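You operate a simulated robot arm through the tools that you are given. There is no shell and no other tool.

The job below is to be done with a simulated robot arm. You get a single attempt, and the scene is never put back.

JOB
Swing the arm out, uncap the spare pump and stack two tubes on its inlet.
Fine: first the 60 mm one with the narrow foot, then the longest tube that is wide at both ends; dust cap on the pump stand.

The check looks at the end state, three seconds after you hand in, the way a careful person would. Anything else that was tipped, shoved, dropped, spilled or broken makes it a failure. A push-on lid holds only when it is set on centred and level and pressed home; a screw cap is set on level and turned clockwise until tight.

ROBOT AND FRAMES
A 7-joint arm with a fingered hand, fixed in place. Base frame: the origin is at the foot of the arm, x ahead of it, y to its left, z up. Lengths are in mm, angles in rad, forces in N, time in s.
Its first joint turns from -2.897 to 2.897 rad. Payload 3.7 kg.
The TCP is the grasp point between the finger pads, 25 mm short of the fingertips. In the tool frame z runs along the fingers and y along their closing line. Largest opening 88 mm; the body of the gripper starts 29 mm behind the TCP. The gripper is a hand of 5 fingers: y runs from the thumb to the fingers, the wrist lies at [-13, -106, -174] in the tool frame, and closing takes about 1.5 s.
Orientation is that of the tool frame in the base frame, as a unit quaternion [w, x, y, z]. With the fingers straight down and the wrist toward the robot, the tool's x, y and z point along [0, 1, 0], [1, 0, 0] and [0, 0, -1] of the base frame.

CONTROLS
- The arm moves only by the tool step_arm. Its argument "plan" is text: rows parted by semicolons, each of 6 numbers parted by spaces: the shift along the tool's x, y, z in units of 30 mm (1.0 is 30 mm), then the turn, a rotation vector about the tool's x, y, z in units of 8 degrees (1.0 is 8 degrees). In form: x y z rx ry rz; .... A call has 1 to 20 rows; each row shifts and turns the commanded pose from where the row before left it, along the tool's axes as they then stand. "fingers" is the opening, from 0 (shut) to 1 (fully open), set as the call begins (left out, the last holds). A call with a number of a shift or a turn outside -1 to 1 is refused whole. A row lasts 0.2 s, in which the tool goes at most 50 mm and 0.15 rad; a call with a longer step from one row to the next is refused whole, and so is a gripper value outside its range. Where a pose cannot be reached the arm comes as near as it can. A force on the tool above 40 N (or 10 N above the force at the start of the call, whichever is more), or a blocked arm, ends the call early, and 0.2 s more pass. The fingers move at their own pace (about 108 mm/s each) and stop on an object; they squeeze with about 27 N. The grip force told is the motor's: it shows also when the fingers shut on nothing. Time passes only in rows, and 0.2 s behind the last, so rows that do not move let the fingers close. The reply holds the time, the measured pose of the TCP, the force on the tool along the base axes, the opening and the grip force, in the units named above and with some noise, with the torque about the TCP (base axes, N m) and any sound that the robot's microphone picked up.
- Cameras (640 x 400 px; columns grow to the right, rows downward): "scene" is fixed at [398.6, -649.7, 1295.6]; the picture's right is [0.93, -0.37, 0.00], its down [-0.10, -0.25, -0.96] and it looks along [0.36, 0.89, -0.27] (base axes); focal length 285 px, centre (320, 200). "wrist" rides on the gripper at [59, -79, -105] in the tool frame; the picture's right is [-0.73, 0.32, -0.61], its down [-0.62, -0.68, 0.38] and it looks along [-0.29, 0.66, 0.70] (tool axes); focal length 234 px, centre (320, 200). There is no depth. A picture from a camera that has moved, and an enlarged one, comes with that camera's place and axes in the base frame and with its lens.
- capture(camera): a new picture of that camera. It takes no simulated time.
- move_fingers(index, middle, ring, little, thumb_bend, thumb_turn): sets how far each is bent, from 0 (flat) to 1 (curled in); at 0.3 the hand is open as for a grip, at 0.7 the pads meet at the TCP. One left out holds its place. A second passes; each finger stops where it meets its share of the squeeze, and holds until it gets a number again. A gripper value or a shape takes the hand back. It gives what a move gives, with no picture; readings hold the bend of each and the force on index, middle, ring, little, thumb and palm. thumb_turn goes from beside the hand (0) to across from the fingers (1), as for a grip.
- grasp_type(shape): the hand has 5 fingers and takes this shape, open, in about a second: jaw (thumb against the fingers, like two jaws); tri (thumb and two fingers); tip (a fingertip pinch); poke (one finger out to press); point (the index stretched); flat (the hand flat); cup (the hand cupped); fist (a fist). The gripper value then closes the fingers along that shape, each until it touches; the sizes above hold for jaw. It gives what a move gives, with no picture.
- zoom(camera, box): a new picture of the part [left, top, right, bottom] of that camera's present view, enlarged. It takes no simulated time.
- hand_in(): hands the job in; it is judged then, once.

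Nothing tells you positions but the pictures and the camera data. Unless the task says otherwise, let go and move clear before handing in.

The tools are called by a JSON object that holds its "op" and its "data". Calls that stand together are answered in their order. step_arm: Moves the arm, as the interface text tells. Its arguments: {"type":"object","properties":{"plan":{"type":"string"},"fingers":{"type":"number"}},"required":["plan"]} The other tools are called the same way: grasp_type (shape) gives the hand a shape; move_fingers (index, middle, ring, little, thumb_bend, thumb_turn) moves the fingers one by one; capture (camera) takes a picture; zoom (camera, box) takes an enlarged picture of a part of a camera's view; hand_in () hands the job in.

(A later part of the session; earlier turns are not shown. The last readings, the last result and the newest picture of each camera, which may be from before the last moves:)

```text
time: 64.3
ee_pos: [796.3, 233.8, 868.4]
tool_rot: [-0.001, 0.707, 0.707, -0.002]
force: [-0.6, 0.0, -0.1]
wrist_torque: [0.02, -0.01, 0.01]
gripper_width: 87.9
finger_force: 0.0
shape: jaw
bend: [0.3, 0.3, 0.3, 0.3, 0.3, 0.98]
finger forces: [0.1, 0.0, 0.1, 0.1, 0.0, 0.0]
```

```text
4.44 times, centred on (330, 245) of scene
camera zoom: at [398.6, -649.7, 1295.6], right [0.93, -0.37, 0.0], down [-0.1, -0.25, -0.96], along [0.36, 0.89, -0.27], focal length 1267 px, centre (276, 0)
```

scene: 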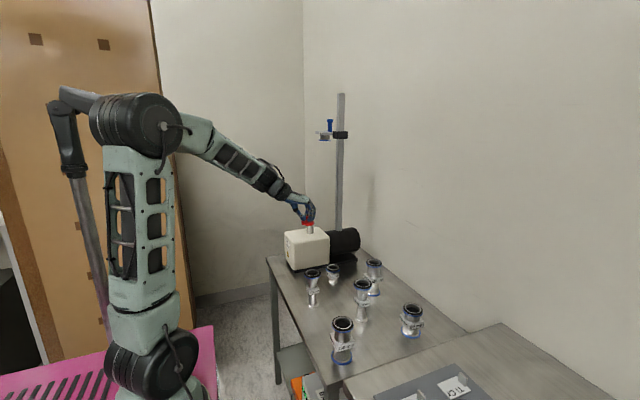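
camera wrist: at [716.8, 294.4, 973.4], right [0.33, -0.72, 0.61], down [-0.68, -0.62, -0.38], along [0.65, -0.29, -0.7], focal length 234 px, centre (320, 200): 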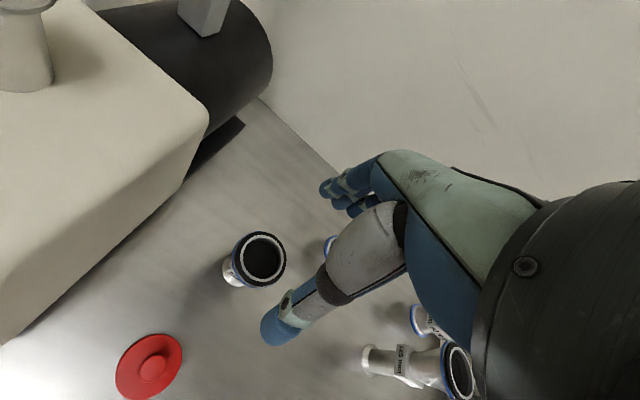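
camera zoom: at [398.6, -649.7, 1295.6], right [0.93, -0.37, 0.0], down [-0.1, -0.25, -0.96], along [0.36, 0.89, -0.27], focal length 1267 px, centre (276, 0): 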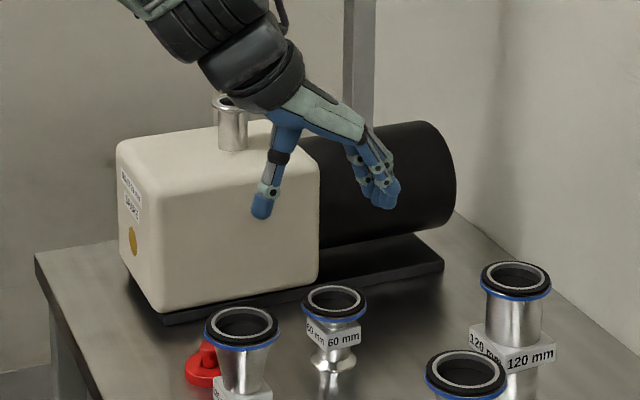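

{"op": "step_arm", "data": {"plan": "0.02 0.2 0.8 0 0 0; 0.02 0.2 0.8 0 0 0; 0 0 0.8 0 0 0; 0 0 0 0 0 0"}}

{"op": "capture", "data": {"camera": "wrist"}}

{"op": "zoom", "data": {"camera": "scene", "box": [290, 225, 370, 285]}}

```text
time: 65.3
ee_pos: [806.9, 236.3, 795.9]
tool_rot: [-0.001, 0.707, 0.707, -0.002]
force: [0.0, -0.2, 0.4]
wrist_torque: [0.0, 0.02, 0.01]
gripper_width: 87.8
finger_force: 0.0
shape: jaw
bend: [0.3, 0.3, 0.3, 0.3, 0.3, 0.98]
finger forces: [0.0, 0.0, 0.0, 0.1, 0.0, 0.0]
```

```text
taken
camera wrist: at [728.0, 295.6, 900.8], right [0.33, -0.72, 0.61], down [-0.68, -0.62, -0.38], along [0.65, -0.29, -0.7], focal length 234 px, centre (320, 200)
```

wrist: 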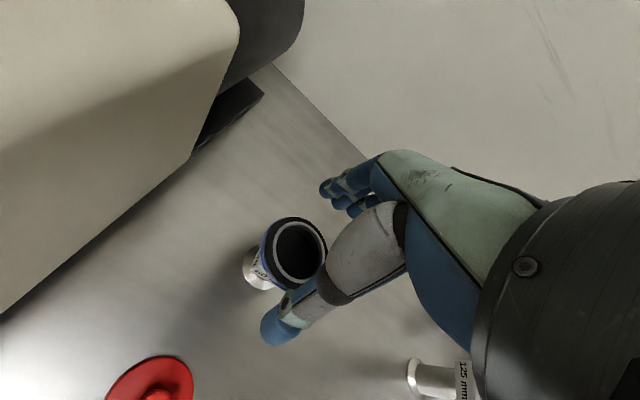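

```text
6.67 times, centred on (330, 255) of scene
camera zoom: at [398.6, -649.7, 1295.6], right [0.93, -0.37, 0.0], down [-0.1, -0.25, -0.96], along [0.36, 0.89, -0.27], focal length 1901 px, centre (253, -167)
```

zoom: 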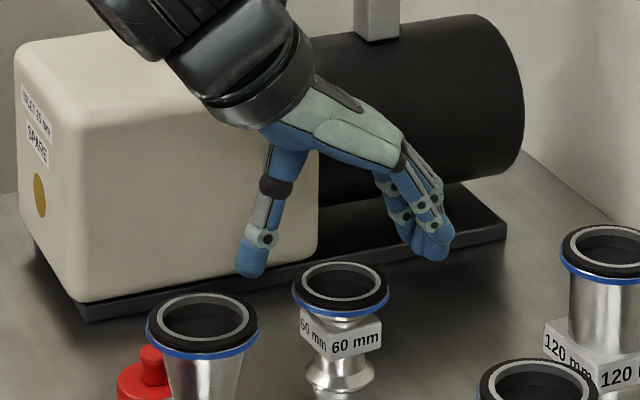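

The tube is confirmed at [808.7, 235.6]. I'll go down until the pads are level with the collar.

{"op": "step_arm", "data": {"plan": "0 0.02 0.45 0 0 0; 0 0.01 0.45 0 0 0; 0 0 0.45 0 0 0; 0 0 0.45 0 0 0; 0 0 0.35 0 0 0; 0 0 0 0 0 0"}}

{"op": "capture", "data": {"camera": "wrist"}}

{"op": "zoom", "data": {"camera": "scene", "box": [290, 235, 370, 295]}}

```text
time: 66.7
ee_pos: [807.5, 235.0, 732.0]
tool_rot: [-0.001, 0.707, 0.708, -0.002]
force: [1.2, 1.0, 1.4]
wrist_torque: [0.01, 0.01, -0.01]
gripper_width: 87.7
finger_force: 0.1
shape: jaw
bend: [0.3, 0.3, 0.3, 0.3, 0.3, 0.98]
finger forces: [1.5, 0.1, 0.0, 0.0, 0.1, 0.1]
```

```text
taken
camera wrist: at [728.4, 294.8, 837.2], right [0.33, -0.72, 0.61], down [-0.68, -0.62, -0.38], along [0.65, -0.29, -0.7], focal length 234 px, centre (320, 200)
```

wrist: 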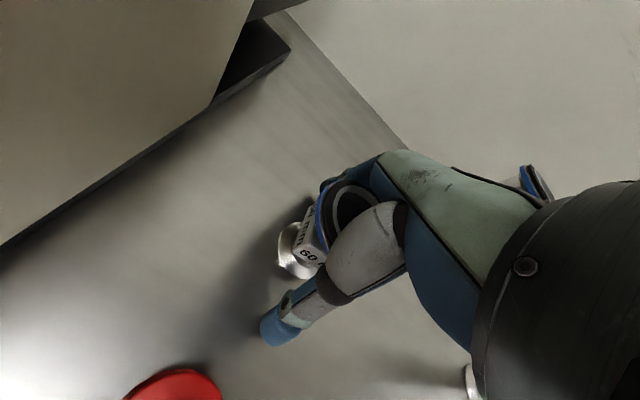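

```text
6.67 times, centred on (330, 265) of scene
camera zoom: at [398.6, -649.7, 1295.6], right [0.93, -0.37, 0.0], down [-0.1, -0.25, -0.96], along [0.36, 0.89, -0.27], focal length 1901 px, centre (253, -233)
```

zoom: 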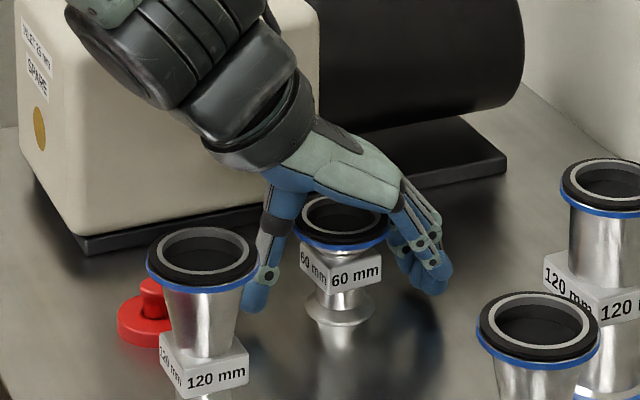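

The finger roots graze the wide flange at this depth, so I'll rise about 28 mm and take the flange rim itself with the fingertips.

{"op": "step_arm", "data": {"plan": "0 0 -0.3 0 0 0; 0 0 -0.35 0 0 0; 0 0 -0.35 0 0 0; 0 0 0 0 0 0"}}

{"op": "zoom", "data": {"camera": "scene", "box": [290, 235, 370, 295]}}

{"op": "capture", "data": {"camera": "wrist"}}

```text
time: 67.7
ee_pos: [807.6, 234.8, 762.8]
tool_rot: [-0.001, 0.707, 0.707, -0.003]
force: [0.1, -0.5, -0.5]
wrist_torque: [0.03, -0.02, 0.02]
gripper_width: 87.6
finger_force: 0.1
shape: jaw
bend: [0.3, 0.3, 0.3, 0.3, 0.3, 0.98]
finger forces: [0.0, 0.1, 0.0, 0.1, 0.1, 0.0]
```

```text
6.67 times, centred on (330, 265) of scene
camera zoom: at [398.6, -649.7, 1295.6], right [0.93, -0.37, 0.0], down [-0.1, -0.25, -0.96], along [0.36, 0.89, -0.27], focal length 1901 px, centre (253, -233)
```

zoom: 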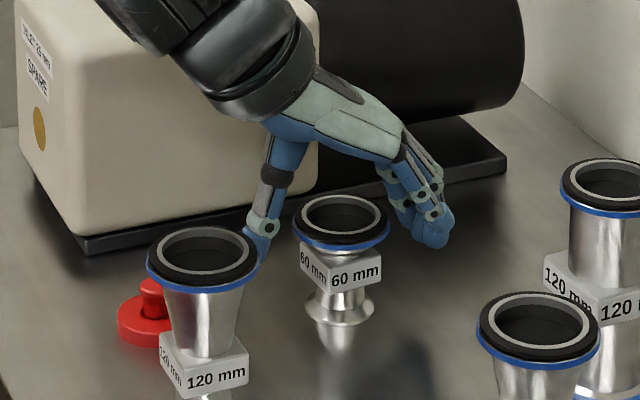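

```text
taken
camera wrist: at [728.9, 295.4, 866.8], right [0.33, -0.72, 0.61], down [-0.68, -0.62, -0.38], along [0.65, -0.29, -0.7], focal length 234 px, centre (320, 200)
```

wrist: 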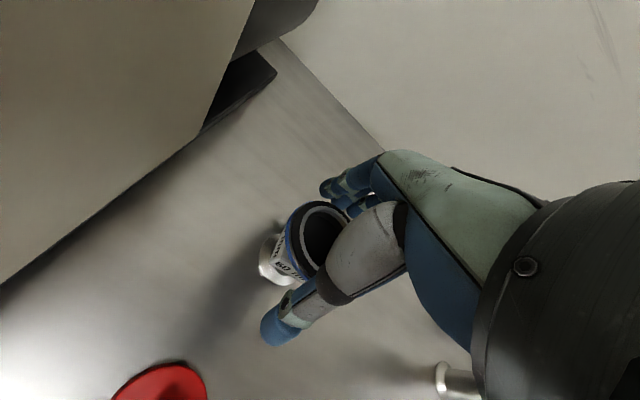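

{"op": "step_arm", "data": {"plan": "0 0 0 0 0 0; 0 0 0 0 0 0; 0 0 0 0 0 0", "fingers": 0.74}}

{"op": "zoom", "data": {"camera": "scene", "box": [310, 245, 360, 285]}}

{"op": "zoom", "data": {"camera": "wrist", "box": [240, 160, 400, 270]}}

```text
time: 68.5
ee_pos: [807.5, 235.0, 761.3]
tool_rot: [-0.001, 0.707, 0.707, -0.003]
force: [-0.7, -0.3, -0.2]
wrist_torque: [0.01, -0.01, -0.02]
gripper_width: 65.5
finger_force: 0.1
shape: jaw
bend: [0.27, 0.36, 0.33, 0.34, 0.55, 0.99]
finger forces: [0.1, 0.1, 0.0, 0.0, 0.0, 0.1]
```

```text
10.00 times, centred on (335, 265) of scene
camera zoom: at [398.6, -649.7, 1295.6], right [0.93, -0.37, 0.0], down [-0.1, -0.25, -0.96], along [0.36, 0.89, -0.27], focal length 2851 px, centre (170, -450)
```

zoom: 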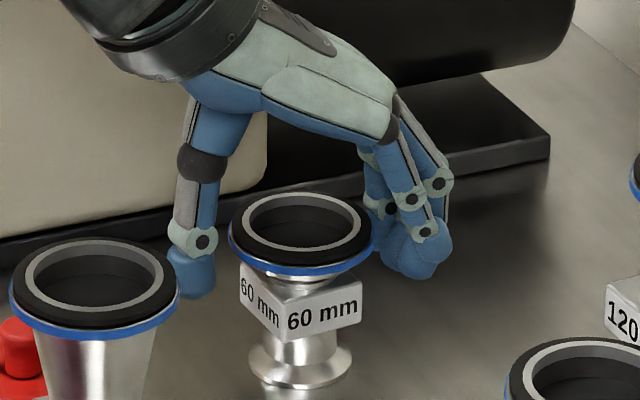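

```text
3.64 times, centred on (320, 215) of wrist
camera zoom: at [728.9, 295.3, 866.8], right [0.33, -0.72, 0.61], down [-0.68, -0.62, -0.38], along [0.65, -0.29, -0.7], focal length 852 px, centre (320, 146)
```

zoom: 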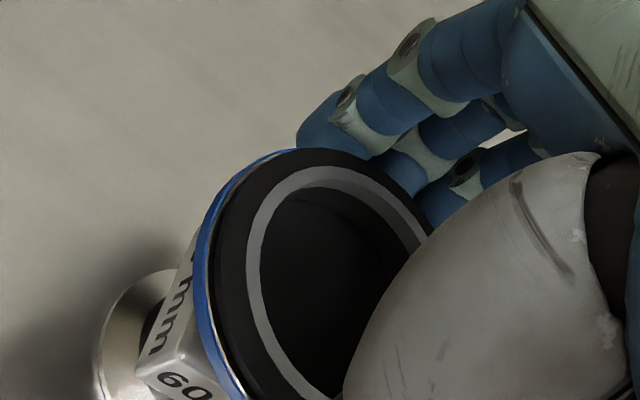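

{"op": "step_arm", "data": {"plan": "0 0.05 0 0 0 0; 0 0 0 0 0 0; 0 0 0 0 0 0; 0 0 0 0 0 0; 0 0 0 0 0 0; 0 0 0 0 0 0", "fingers": 0.3}}

{"op": "zoom", "data": {"camera": "scene", "box": [310, 245, 360, 285]}}

{"op": "zoom", "data": {"camera": "wrist", "box": [240, 160, 400, 270]}}

```text
time: 69.9
ee_pos: [808.6, 234.8, 761.0]
tool_rot: [-0.001, 0.707, 0.707, -0.002]
force: [0.1, 0.4, -1.5]
wrist_torque: [0.01, 0.02, 0.0]
gripper_width: 38.0
finger_force: 26.3
shape: jaw
bend: [0.75, 0.5, 0.51, 0.49, 0.75, 1.0]
finger forces: [14.9, 8.9, 3.8, 0.0, 24.0, 0.1]
```

```text
10.00 times, centred on (335, 265) of scene
camera zoom: at [398.6, -649.7, 1295.6], right [0.93, -0.37, 0.0], down [-0.1, -0.25, -0.96], along [0.36, 0.89, -0.27], focal length 2851 px, centre (170, -450)
```

zoom: 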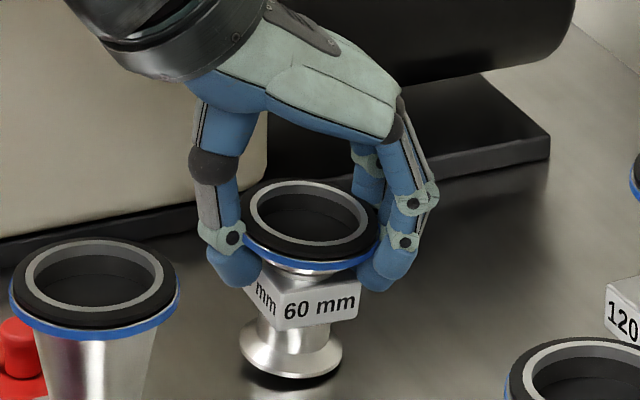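

```text
3.64 times, centred on (320, 215) of wrist
camera zoom: at [730.5, 295.2, 866.8], right [0.33, -0.72, 0.61], down [-0.68, -0.62, -0.38], along [0.65, -0.29, -0.7], focal length 852 px, centre (320, 146)
```

zoom: 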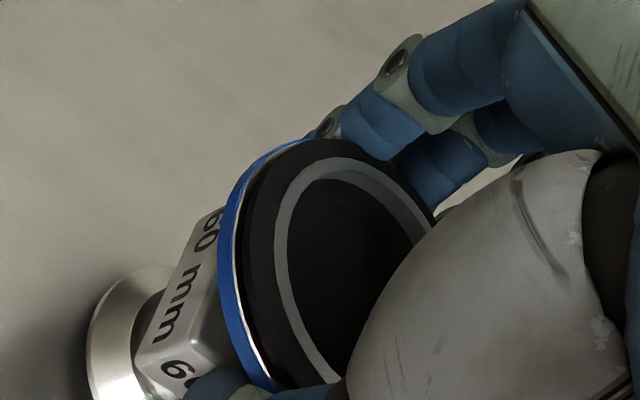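

The tube is held under its flange but leaning about 10° (top toward +x). I'll lift it a bit and judge the lean before levelling.

{"op": "step_arm", "data": {"plan": "0 0 -0.5 0 0 0; 0 0 -0.8 0 0 0; 0 0 -0.8 0 0 0; 0 0 0 0 0 0; 0 0 0 0 0 0"}}

{"op": "zoom", "data": {"camera": "scene", "box": [305, 225, 365, 275]}}

{"op": "zoom", "data": {"camera": "wrist", "box": [220, 150, 400, 275]}}

```text
time: 71.1
ee_pos: [808.5, 235.4, 823.7]
tool_rot: [-0.001, 0.707, 0.707, -0.002]
force: [0.5, 0.4, -1.9]
wrist_torque: [0.01, 0.01, 0.01]
gripper_width: 38.0
finger_force: 27.3
shape: jaw
bend: [0.75, 0.5, 0.51, 0.49, 0.75, 1.0]
finger forces: [14.8, 9.0, 4.0, 0.0, 24.1, 0.0]
```

```text
8.00 times, centred on (335, 250) of scene
camera zoom: at [398.6, -649.7, 1295.6], right [0.93, -0.37, 0.0], down [-0.1, -0.25, -0.96], along [0.36, 0.89, -0.27], focal length 2281 px, centre (200, -200)
```

zoom: 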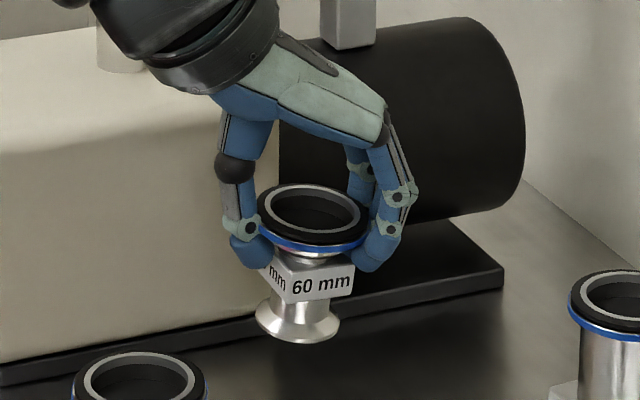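

```text
3.20 times, centred on (310, 212) of wrist
camera zoom: at [730.4, 295.3, 929.5], right [0.33, -0.72, 0.61], down [-0.68, -0.62, -0.38], along [0.65, -0.29, -0.7], focal length 749 px, centre (352, 160)
```

zoom: 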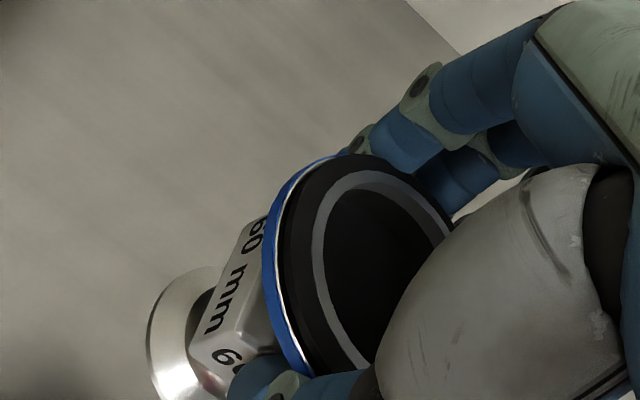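

The tube hangs securely. By both views it leans about 5° toward +x and 6° toward -y. I'll lift it clear, turn it level, and carry it toward the inlet at around [777, 402].

{"op": "step_arm", "data": {"plan": "0 0 -0.93 0 0 0; 0 0 -0.93 0 0 0; 0 0 -0.93 0 0 0; 0 0 -0.93 0 0 0; 0 0 -0.93 0 0 0; 0 0 -0.93 0 0 0; 0 0 0 -0.2 -0.26 0; 0 0 0 -0.2 -0.26 0; 0 0 0 -0.17 -0.27 0; 0 0 0 0 0 0"}}

{"op": "zoom", "data": {"camera": "scene", "box": [295, 175, 375, 235]}}

{"op": "zoom", "data": {"camera": "wrist", "box": [220, 150, 400, 275]}}

```text
time: 73.3
ee_pos: [811.0, 235.6, 991.5]
tool_rot: [0.066, 0.706, 0.705, -0.013]
force: [-0.8, 0.1, -1.7]
wrist_torque: [-0.01, -0.02, 0.01]
gripper_width: 37.8
finger_force: 26.9
shape: jaw
bend: [0.75, 0.5, 0.51, 0.49, 0.75, 1.0]
finger forces: [14.7, 8.9, 4.2, 0.0, 24.5, 0.0]
```

```text
6.67 times, centred on (335, 205) of scene
camera zoom: at [398.6, -649.7, 1295.6], right [0.93, -0.37, 0.0], down [-0.1, -0.25, -0.96], along [0.36, 0.89, -0.27], focal length 1901 px, centre (220, 167)
```

zoom: 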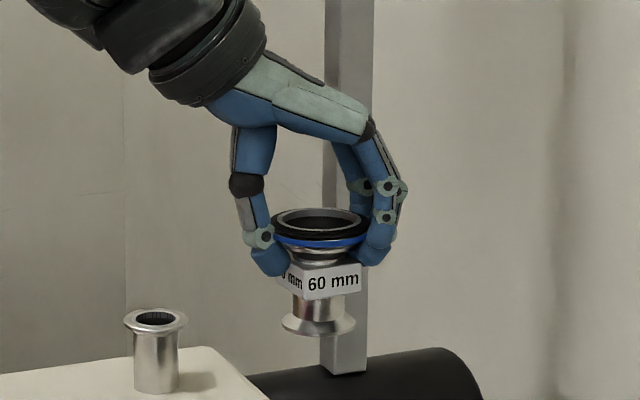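

```text
3.20 times, centred on (310, 212) of wrist
camera zoom: at [723.7, 306.3, 1083.2], right [0.27, -0.65, 0.71], down [-0.65, -0.67, -0.36], along [0.71, -0.36, -0.61], focal length 749 px, centre (352, 160)
```

zoom: 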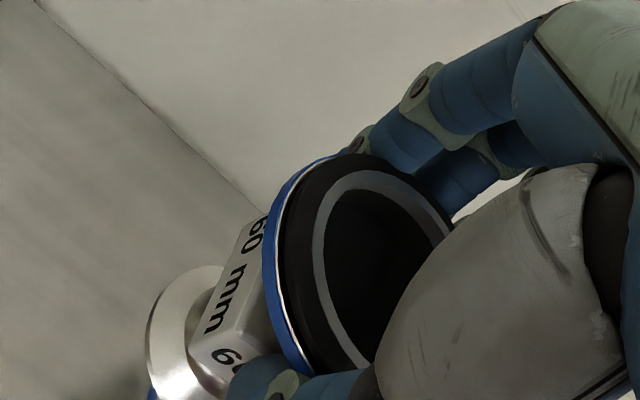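

{"op": "zoom", "data": {"camera": "scene", "box": [322, 198, 352, 228]}}

{"op": "zoom", "data": {"camera": "scene", "box": [300, 215, 330, 240]}}

```text
13.33 times, centred on (337, 213) of scene
camera zoom: at [398.6, -649.7, 1295.6], right [0.93, -0.37, 0.0], down [-0.1, -0.25, -0.96], along [0.36, 0.89, -0.27], focal length 3801 px, centre (93, 27)
```

zoom: 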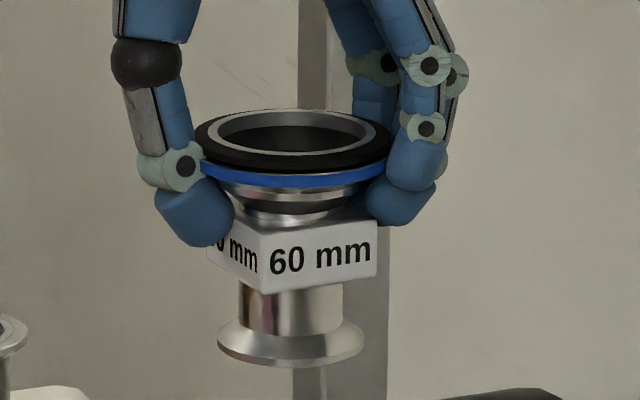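

```text
16.00 times, centred on (315, 228) of scene
camera zoom: at [398.6, -649.7, 1295.6], right [0.93, -0.37, 0.0], down [-0.1, -0.25, -0.96], along [0.36, 0.89, -0.27], focal length 4562 px, centre (400, -240)
```

zoom: 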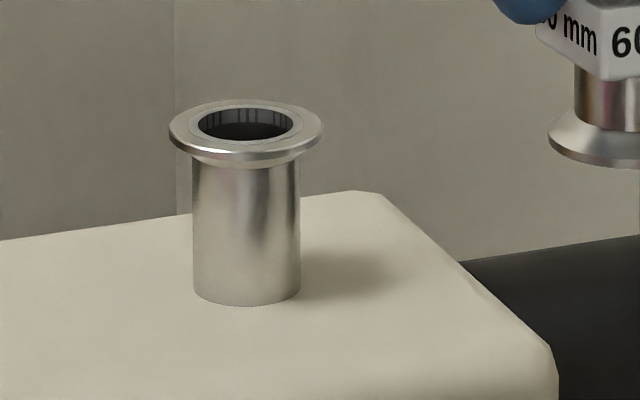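

The tube is now level within about a degree. I'll carry it over the inlet at this height, then align using both cameras.

{"op": "step_arm", "data": {"plan": "0.923 -0.201 -0.118 0 0 0; 0.923 -0.201 -0.118 0 0 0; 0.923 -0.201 -0.118 0 0 0; 0.923 -0.201 -0.118 0 0 0; 0.923 -0.201 -0.118 0 0 0; 0.923 -0.201 -0.118 0 0 0; 0 0 0 0 0 0; 0 0 0 0 0 0"}}

{"op": "zoom", "data": {"camera": "scene", "box": [290, 190, 340, 240]}}

{"op": "capture", "data": {"camera": "wrist"}}

{"op": "zoom", "data": {"camera": "wrist", "box": [200, 180, 360, 310]}}

```text
time: 75.1
ee_pos: [773.4, 403.8, 991.6]
tool_rot: [0.066, 0.705, 0.706, -0.013]
force: [0.2, -0.8, -1.9]
wrist_torque: [0.04, 0.01, -0.03]
gripper_width: 37.7
finger_force: 26.6
shape: jaw
bend: [0.75, 0.5, 0.52, 0.49, 0.75, 1.0]
finger forces: [14.8, 9.2, 4.3, 0.0, 24.5, 0.0]
```

```text
8.00 times, centred on (315, 215) of scene
camera zoom: at [398.6, -649.7, 1295.6], right [0.93, -0.37, 0.0], down [-0.1, -0.25, -0.96], along [0.36, 0.89, -0.27], focal length 2281 px, centre (360, 80)
```

zoom: 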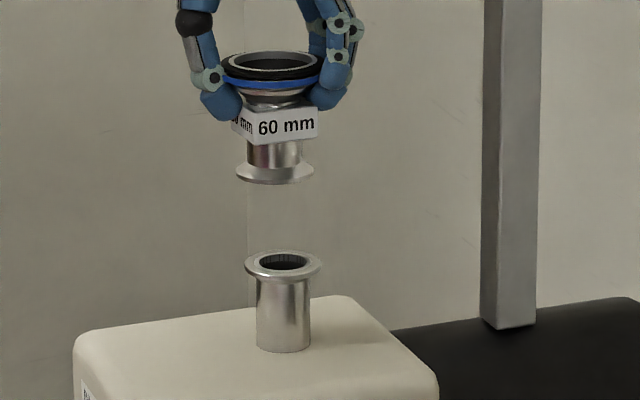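

```text
taken
camera wrist: at [686.7, 474.4, 1083.0], right [0.27, -0.65, 0.71], down [-0.65, -0.67, -0.36], along [0.71, -0.36, -0.61], focal length 234 px, centre (320, 200)
```

wrist: 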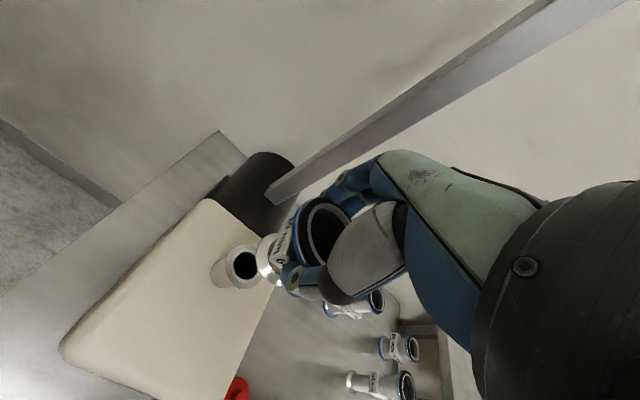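

```text
3.08 times, centred on (280, 245) of wrist
camera zoom: at [686.7, 474.4, 1083.0], right [0.27, -0.65, 0.71], down [-0.65, -0.67, -0.36], along [0.71, -0.36, -0.61], focal length 720 px, centre (443, 62)
```

zoom: 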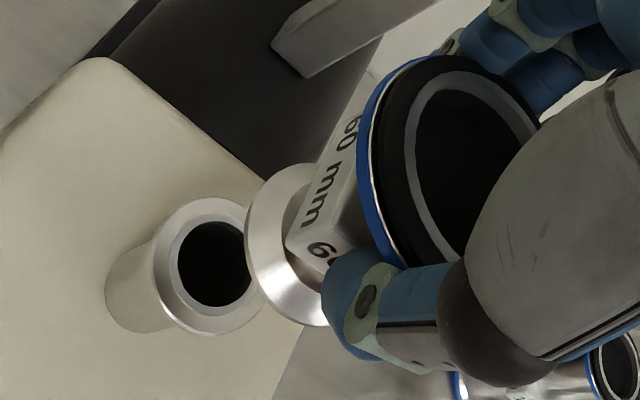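

{"op": "step_arm", "data": {"plan": "0.094 0.023 0.55 0 0 0; 0.094 0.023 0.55 0 0 0; 0 0 0 0 0 0; 0 0 0 0 0 0"}}

{"op": "zoom", "data": {"camera": "scene", "box": [300, 205, 330, 235]}}

{"op": "zoom", "data": {"camera": "wrist", "box": [200, 180, 360, 310]}}

```text
time: 76.1
ee_pos: [776.7, 404.9, 958.0]
tool_rot: [0.067, 0.705, 0.706, -0.014]
force: [-0.4, -0.6, -2.1]
wrist_torque: [0.02, 0.03, -0.03]
gripper_width: 38.0
finger_force: 27.3
shape: jaw
bend: [0.75, 0.5, 0.52, 0.49, 0.75, 1.0]
finger forces: [14.8, 9.0, 4.3, 0.1, 24.6, 0.0]
```

```text
13.33 times, centred on (315, 220) of scene
camera zoom: at [398.6, -649.7, 1295.6], right [0.93, -0.37, 0.0], down [-0.1, -0.25, -0.96], along [0.36, 0.89, -0.27], focal length 3801 px, centre (387, -67)
```

zoom: 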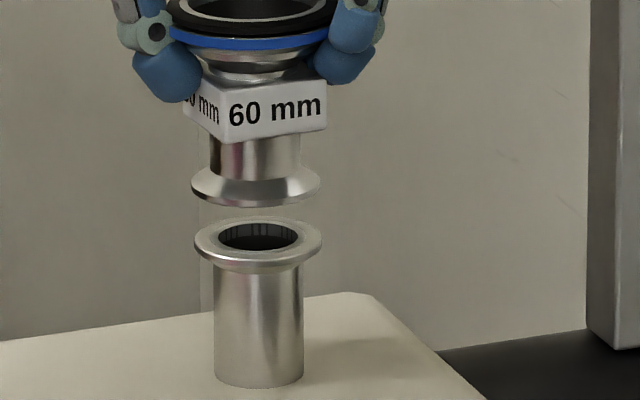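

```text
3.08 times, centred on (280, 245) of wrist
camera zoom: at [690.6, 476.0, 1050.0], right [0.27, -0.65, 0.71], down [-0.65, -0.67, -0.36], along [0.71, -0.36, -0.61], focal length 720 px, centre (443, 62)
```

zoom: 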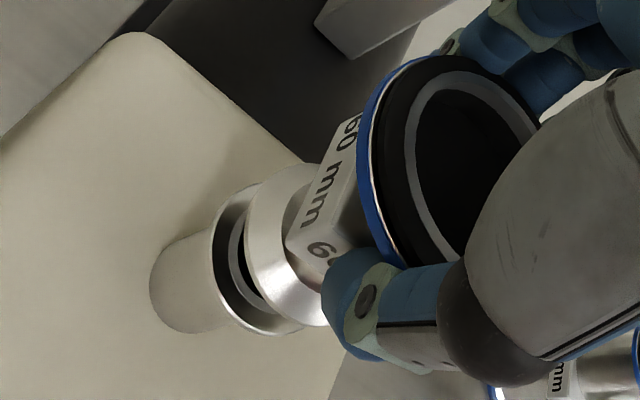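

Aligned within about 1 mm in both views, with a gap of roughly 16 mm. I'll lower it carefully.

{"op": "step_arm", "data": {"plan": "0.011 -0.008 0.099 0 0 0; 0.011 -0.008 0.099 0 0 0; 0.011 -0.008 0.099 0 0 0; 0.011 -0.008 0.099 0 0 0; 0 0 0 0 0 0"}}

{"op": "zoom", "data": {"camera": "scene", "box": [300, 205, 330, 235]}}

{"op": "zoom", "data": {"camera": "wrist", "box": [200, 180, 360, 310]}}

```text
time: 77.3
ee_pos: [777.2, 404.7, 944.6]
tool_rot: [0.066, 0.705, 0.706, -0.013]
force: [-0.1, -0.3, -1.9]
wrist_torque: [0.02, 0.0, 0.0]
gripper_width: 37.8
finger_force: 27.1
shape: jaw
bend: [0.75, 0.5, 0.52, 0.49, 0.75, 1.0]
finger forces: [14.6, 9.2, 4.3, 0.0, 24.6, 0.0]
```

```text
13.33 times, centred on (315, 220) of scene
camera zoom: at [398.6, -649.7, 1295.6], right [0.93, -0.37, 0.0], down [-0.1, -0.25, -0.96], along [0.36, 0.89, -0.27], focal length 3801 px, centre (387, -67)
```

zoom: 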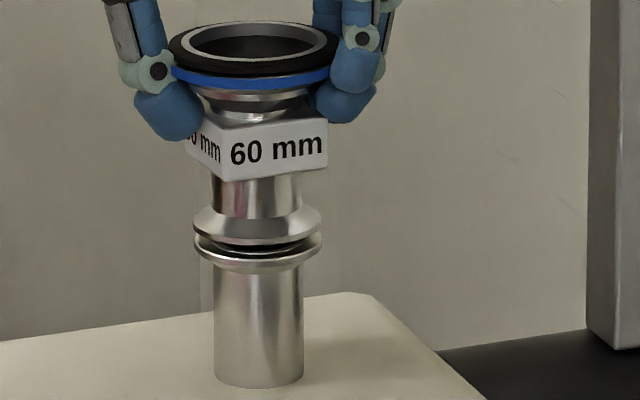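

```text
3.08 times, centred on (280, 245) of wrist
camera zoom: at [690.7, 475.4, 1037.7], right [0.27, -0.65, 0.71], down [-0.65, -0.67, -0.36], along [0.71, -0.36, -0.61], focal length 720 px, centre (443, 62)
```

zoom: 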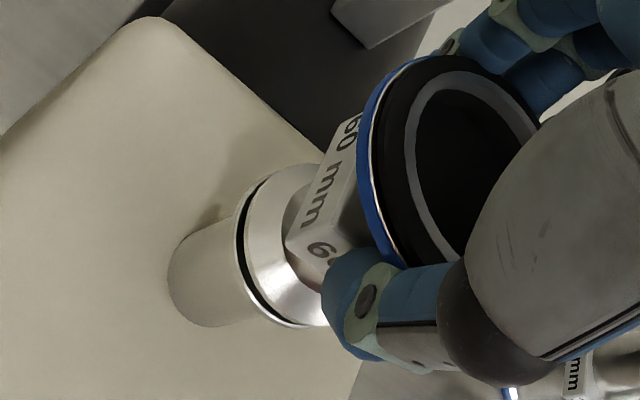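

{"op": "step_arm", "data": {"plan": "0.005 -0.004 0.05 0 0 0; 0.005 -0.004 0.05 0 0 0; 0 0 0 0 0 0"}}

{"op": "step_arm", "data": {"plan": "0.003 -0.003 0.035 0 0 0; 0.003 -0.003 0.035 0 0 0; 0 0 0 0 0 0"}}

{"op": "zoom", "data": {"camera": "scene", "box": [300, 205, 330, 235]}}

{"op": "zoom", "data": {"camera": "wrist", "box": [200, 180, 360, 310]}}

```text
time: 78.1
ee_pos: [777.5, 403.7, 943.1]
tool_rot: [0.065, 0.705, 0.706, -0.012]
force: [-0.2, -0.3, -1.6]
wrist_torque: [-0.01, 0.0, 0.0]
gripper_width: 37.7
finger_force: 27.2
shape: jaw
bend: [0.75, 0.5, 0.52, 0.49, 0.75, 1.0]
finger forces: [14.9, 9.3, 4.4, 0.0, 24.8, 0.0]
```

```text
time: 78.9
ee_pos: [777.2, 404.2, 941.8]
tool_rot: [0.065, 0.706, 0.705, -0.013]
force: [0.9, -1.4, 4.8]
wrist_torque: [0.02, -0.03, -0.01]
gripper_width: 37.8
finger_force: 27.1
shape: jaw
bend: [0.75, 0.5, 0.52, 0.49, 0.75, 1.0]
finger forces: [14.4, 10.2, 4.5, 0.0, 24.3, 0.0]
```

```text
13.33 times, centred on (315, 220) of scene
camera zoom: at [398.6, -649.7, 1295.6], right [0.93, -0.37, 0.0], down [-0.1, -0.25, -0.96], along [0.36, 0.89, -0.27], focal length 3801 px, centre (387, -67)
```

zoom: 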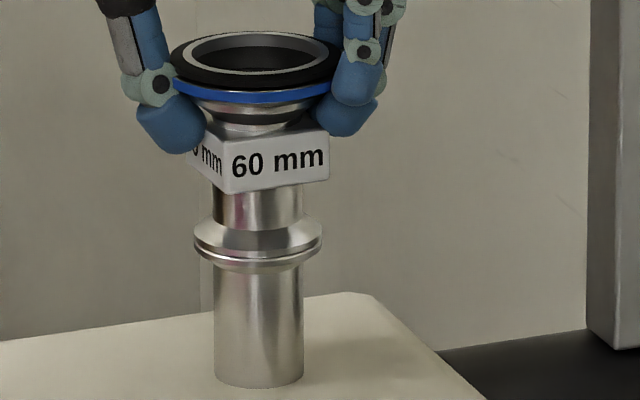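

```text
3.08 times, centred on (280, 245) of wrist
camera zoom: at [690.9, 475.0, 1033.5], right [0.27, -0.65, 0.71], down [-0.65, -0.67, -0.36], along [0.71, -0.36, -0.61], focal length 720 px, centre (443, 62)
```

zoom: 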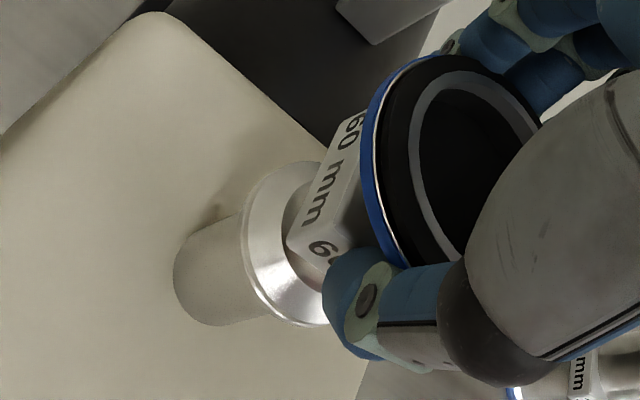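

Seated, with a soft 6–7 N contact and the rims coincident. I'll press lightly, then open the fingers and check before rising.

{"op": "step_arm", "data": {"plan": "0.002 -0.002 0.025 0 0 0; 0 0 0 0 0 0"}}

{"op": "step_arm", "data": {"plan": "0 0 0 0 0 0; 0 0 0 0 0 0; 0 0 0 0 0 0; 0 0 0 0 0 0", "fingers": 0.8}}

{"op": "zoom", "data": {"camera": "scene", "box": [300, 205, 330, 235]}}

{"op": "zoom", "data": {"camera": "wrist", "box": [200, 180, 360, 310]}}

```text
time: 79.5
ee_pos: [776.3, 404.1, 941.6]
tool_rot: [0.067, 0.705, 0.706, -0.012]
force: [2.6, -0.2, 14.9]
wrist_torque: [0.01, -0.15, -0.01]
gripper_width: 37.8
finger_force: 27.6
shape: jaw
bend: [0.75, 0.5, 0.52, 0.49, 0.76, 1.0]
finger forces: [14.7, 11.1, 4.0, 0.0, 23.9, 0.0]
```

```text
time: 80.5
ee_pos: [777.1, 405.2, 940.1]
tool_rot: [0.066, 0.705, 0.706, -0.014]
force: [0.1, 0.1, 0.4]
wrist_torque: [-0.01, -0.02, -0.02]
gripper_width: 70.1
finger_force: 0.0
shape: jaw
bend: [0.27, 0.34, 0.32, 0.33, 0.49, 0.99]
finger forces: [0.1, 0.0, 0.0, 0.0, 0.0, 0.1]
```

```text
13.33 times, centred on (315, 220) of scene
camera zoom: at [398.6, -649.7, 1295.6], right [0.93, -0.37, 0.0], down [-0.1, -0.25, -0.96], along [0.36, 0.89, -0.27], focal length 3801 px, centre (387, -67)
```

zoom: 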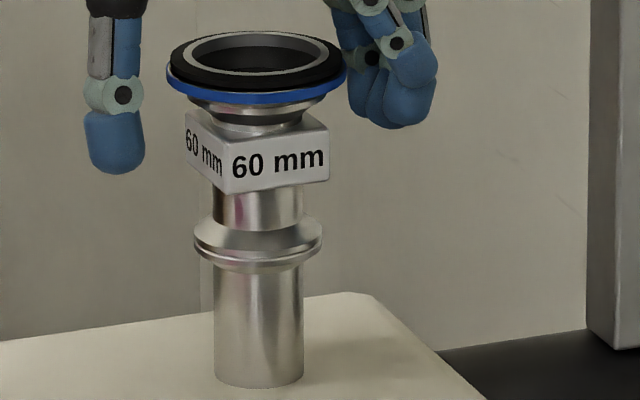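

```text
3.08 times, centred on (280, 245) of wrist
camera zoom: at [690.8, 475.3, 1031.4], right [0.27, -0.65, 0.71], down [-0.65, -0.67, -0.36], along [0.71, -0.36, -0.61], focal length 720 px, centre (443, 62)
```

zoom: 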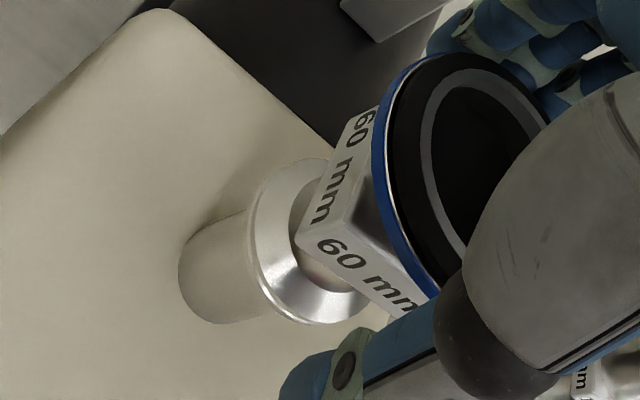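

It stands free, level and centred. I'll open fully and rise straight up.

{"op": "step_arm", "data": {"plan": "0 0 0 0 0 0; 0 0 0 0 0 0; -0.055 0.04 -0.5 0 0 0; -0.11 0.08 -0.98 0 0 0; -0.11 0.08 -0.98 0 0 0; -0.11 0.08 -0.98 0 0 0; 0 0 0 0 0 0", "fingers": 1}}

{"op": "zoom", "data": {"camera": "scene", "box": [280, 180, 360, 240]}}

{"op": "capture", "data": {"camera": "wrist"}}

```text
time: 82.1
ee_pos: [777.4, 405.5, 1044.5]
tool_rot: [0.067, 0.706, 0.704, -0.014]
force: [1.1, 0.0, -0.2]
wrist_torque: [-0.04, 0.0, -0.01]
gripper_width: 87.8
finger_force: 0.1
shape: jaw
bend: [0.3, 0.3, 0.3, 0.3, 0.3, 0.98]
finger forces: [0.1, 0.0, 0.0, 0.1, 0.1, 0.1]
```

```text
6.67 times, centred on (320, 210) of scene
camera zoom: at [398.6, -649.7, 1295.6], right [0.93, -0.37, 0.0], down [-0.1, -0.25, -0.96], along [0.36, 0.89, -0.27], focal length 1901 px, centre (320, 133)
```

zoom: 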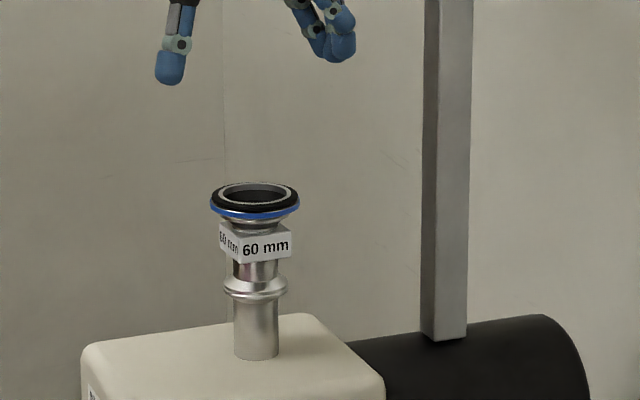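

```text
taken
camera wrist: at [691.4, 476.1, 1136.7], right [0.27, -0.65, 0.71], down [-0.65, -0.67, -0.36], along [0.71, -0.36, -0.61], focal length 234 px, centre (320, 200)
```

wrist: 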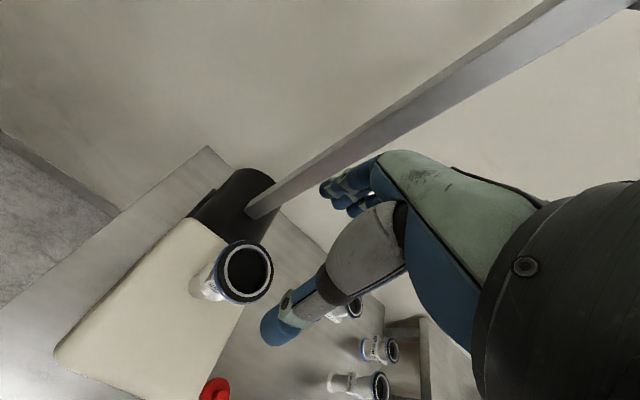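

The first tube is placed. Now I'll level the tool again and travel toward the 120 mm wide-ended tube near [915, 125].

{"op": "step_arm", "data": {"plan": "-0.5 0 0 0.19 0.26 0; -0.8 0.2 0 0.19 0.26 0; -0.9 0.4 0 0.19 0.27 0; -0.9 0.45 0 0 0 0; -0.9 0.45 0 0 0 0; -0.9 0.45 0 0 0 0; -0.9 0.45 0 0 0 0; -0.9 0.45 0.3 0 0 0; -0.9 0.45 0.5 0 0 0; -0.9 0.45 0.5 0 0 0; -0.8 0.2 0.5 0 0 0; 0 0 0 0 0 0"}}

{"op": "capture", "data": {"camera": "wrist"}}

{"op": "capture", "data": {"camera": "scene"}}

```text
time: 84.7
ee_pos: [896.3, 125.6, 994.8]
tool_rot: [-0.001, 0.707, 0.707, -0.002]
force: [0.7, 0.4, -0.3]
wrist_torque: [0.01, 0.0, 0.04]
gripper_width: 87.6
finger_force: 0.0
shape: jaw
bend: [0.3, 0.3, 0.3, 0.3, 0.3, 0.98]
finger forces: [0.0, 0.0, 0.0, 0.0, 0.0, 0.0]
```

```text
taken
camera wrist: at [817.9, 185.4, 1100.4], right [0.33, -0.72, 0.61], down [-0.68, -0.62, -0.38], along [0.65, -0.29, -0.7], focal length 234 px, centre (320, 200)
```

wrist: 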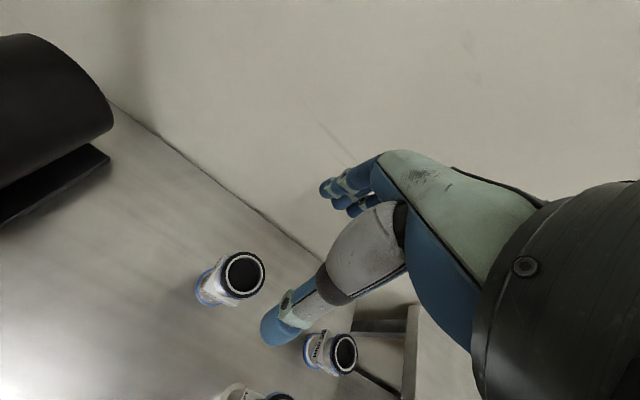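

```text
taken
```

scene: 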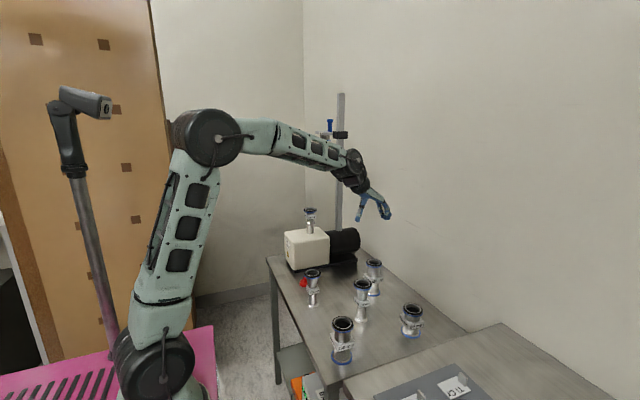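

{"op": "step_arm", "data": {"plan": "-0.1 0.15 0.8 0 0 0; -0.1 0.15 0.8 0 0 0; -0.1 0.1 0.8 0 0 0; 0 0.05 0.8 0 0 0; 0 0 0.8 0 0 0; 0 0 0 0 0 0"}}

{"op": "capture", "data": {"camera": "wrist"}}

{"op": "zoom", "data": {"camera": "scene", "box": [330, 200, 430, 310]}}

```text
time: 86.1
ee_pos: [908.9, 116.3, 875.0]
tool_rot: [-0.001, 0.707, 0.707, -0.002]
force: [0.2, 0.5, 1.3]
wrist_torque: [0.03, 0.0, -0.03]
gripper_width: 87.6
finger_force: 0.0
shape: jaw
bend: [0.3, 0.3, 0.3, 0.3, 0.3, 0.98]
finger forces: [0.1, 0.0, 0.0, 0.0, 0.0, 0.0]
```

```text
taken
camera wrist: at [830.9, 176.6, 980.7], right [0.33, -0.72, 0.61], down [-0.68, -0.62, -0.38], along [0.65, -0.29, -0.7], focal length 234 px, centre (320, 200)
```

wrist: 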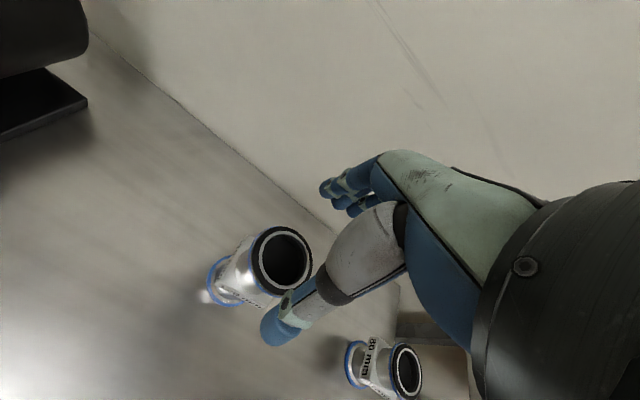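

```text
3.64 times, centred on (380, 255) of scene
camera zoom: at [398.6, -649.7, 1295.6], right [0.93, -0.37, 0.0], down [-0.1, -0.25, -0.96], along [0.36, 0.89, -0.27], focal length 1037 px, centre (102, 0)
```

zoom: 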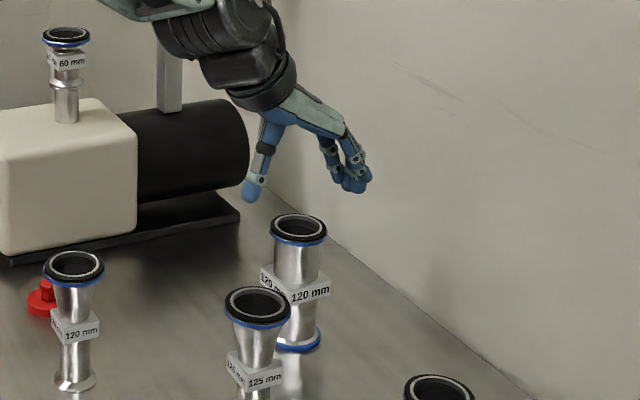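

{"op": "step_arm", "data": {"plan": "-0.07 -0.02 0.45 0 0 0; 0 0 0.45 0 0 0; 0 0 0 0 0 0"}}

{"op": "zoom", "data": {"camera": "wrist", "box": [200, 180, 360, 310]}}

{"op": "zoom", "data": {"camera": "scene", "box": [345, 225, 405, 275]}}

```text
time: 86.9
ee_pos: [909.7, 113.9, 848.4]
tool_rot: [-0.001, 0.707, 0.707, -0.002]
force: [0.0, 0.4, 0.2]
wrist_torque: [0.0, -0.02, 0.01]
gripper_width: 87.8
finger_force: 0.0
shape: jaw
bend: [0.3, 0.3, 0.3, 0.3, 0.3, 0.98]
finger forces: [0.1, 0.0, 0.0, 0.1, 0.0, 0.0]
```

```text
3.08 times, centred on (280, 245) of wrist
camera zoom: at [830.1, 174.5, 953.4], right [0.33, -0.72, 0.61], down [-0.68, -0.62, -0.38], along [0.65, -0.29, -0.7], focal length 720 px, centre (443, 62)
```

zoom: 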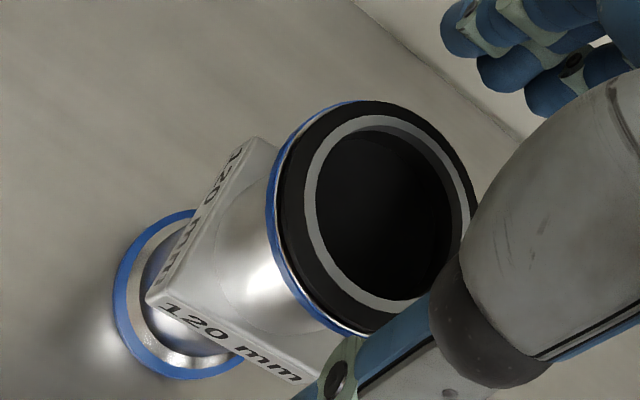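

```text
8.00 times, centred on (375, 250) of scene
camera zoom: at [398.6, -649.7, 1295.6], right [0.93, -0.37, 0.0], down [-0.1, -0.25, -0.96], along [0.36, 0.89, -0.27], focal length 2281 px, centre (-120, -200)
```

zoom: 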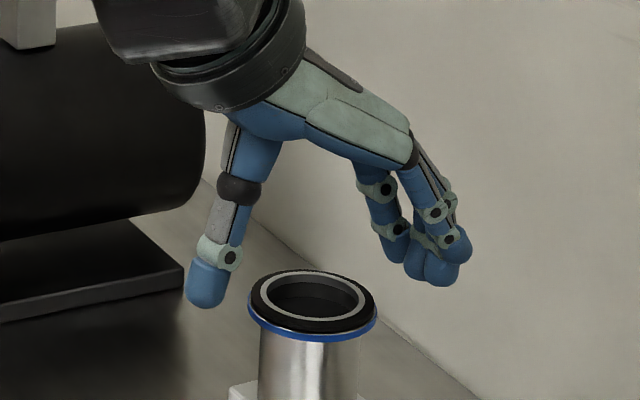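

{"op": "step_arm", "data": {"plan": "0 0.02 0.5 0 0 0; 0 0 0.5 0 0 0; 0 0 0.4 0 0 0; 0 0 0.2 0 0 0; 0 0 0 0 0 0"}}

{"op": "zoom", "data": {"camera": "wrist", "box": [220, 150, 400, 290]}}

{"op": "zoom", "data": {"camera": "scene", "box": [345, 235, 405, 285]}}

```text
time: 88.1
ee_pos: [909.3, 114.6, 800.5]
tool_rot: [-0.001, 0.707, 0.707, -0.003]
force: [-0.3, -0.5, 0.0]
wrist_torque: [0.01, -0.01, 0.01]
gripper_width: 87.7
finger_force: 0.0
shape: jaw
bend: [0.3, 0.3, 0.3, 0.3, 0.3, 0.98]
finger forces: [0.0, 0.0, 0.0, 0.0, 0.0, 0.0]
```

```text
2.86 times, centred on (310, 220) of wrist
camera zoom: at [830.1, 174.4, 905.3], right [0.33, -0.72, 0.61], down [-0.68, -0.62, -0.38], along [0.65, -0.29, -0.7], focal length 669 px, centre (349, 143)
```

zoom: 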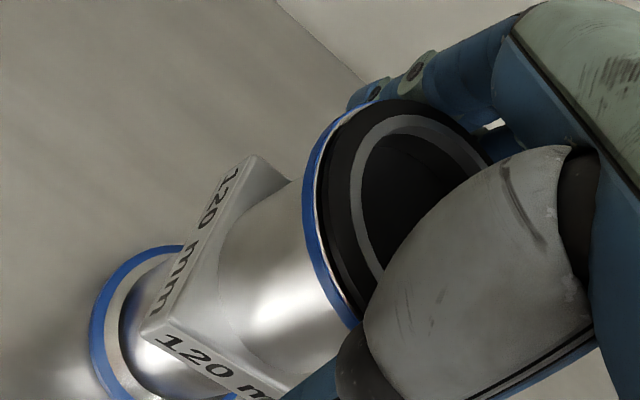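

```text
8.00 times, centred on (375, 260) of scene
camera zoom: at [398.6, -649.7, 1295.6], right [0.93, -0.37, 0.0], down [-0.1, -0.25, -0.96], along [0.36, 0.89, -0.27], focal length 2281 px, centre (-120, -280)
```

zoom: 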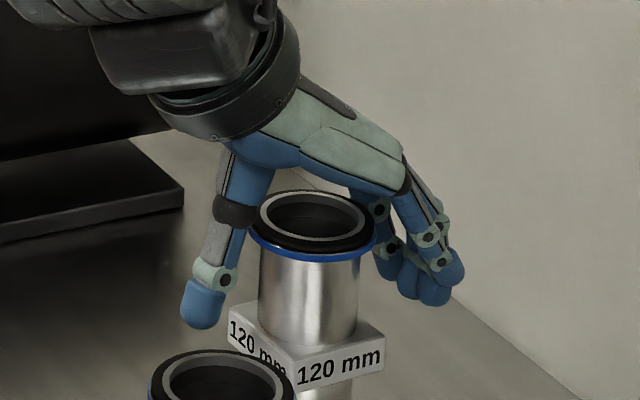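

{"op": "step_arm", "data": {"plan": "0 0 0 0 0 0; 0 0 0 0 0 0; 0 0 0 0 0 0; 0 0 0 0 0 0; 0 0 0 0 0 0; 0 0 0 0 0 0", "fingers": 0.3}}

{"op": "zoom", "data": {"camera": "wrist", "box": [220, 150, 400, 290]}}

{"op": "zoom", "data": {"camera": "scene", "box": [345, 240, 405, 310]}}

```text
time: 89.5
ee_pos: [908.3, 115.0, 799.8]
tool_rot: [-0.001, 0.707, 0.707, -0.002]
force: [-1.4, -0.1, -0.5]
wrist_torque: [0.01, 0.05, 0.03]
gripper_width: 35.6
finger_force: 27.1
shape: jaw
bend: [0.74, 0.47, 0.52, 0.49, 0.74, 1.0]
finger forces: [14.3, 8.2, 0.1, 0.0, 23.3, 0.0]
```

```text
2.86 times, centred on (310, 220) of wrist
camera zoom: at [830.1, 174.6, 905.3], right [0.33, -0.72, 0.61], down [-0.68, -0.62, -0.38], along [0.65, -0.29, -0.7], focal length 669 px, centre (349, 143)
```

zoom: 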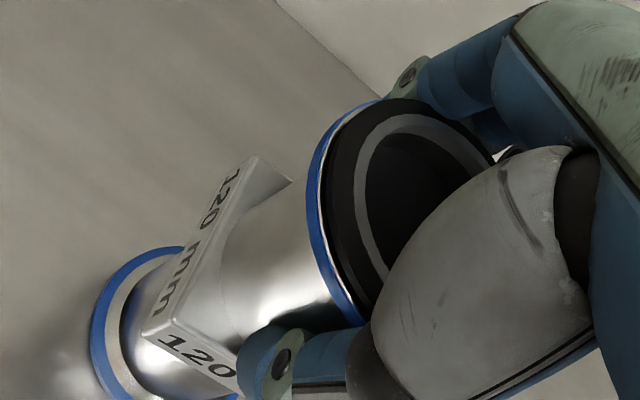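

```text
5.71 times, centred on (375, 275) of scene
camera zoom: at [398.6, -649.7, 1295.6], right [0.93, -0.37, 0.0], down [-0.1, -0.25, -0.96], along [0.36, 0.89, -0.27], focal length 1629 px, centre (6, -229)
```

zoom: 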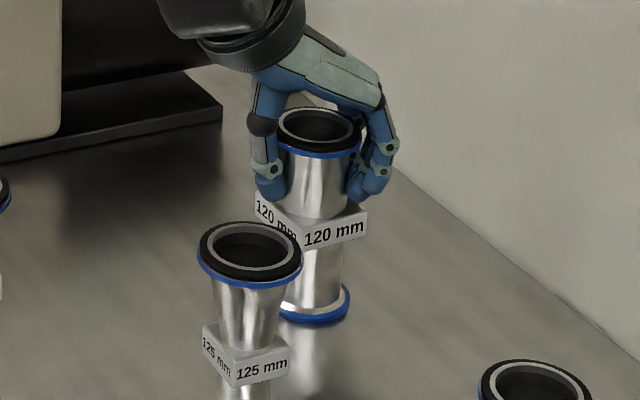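

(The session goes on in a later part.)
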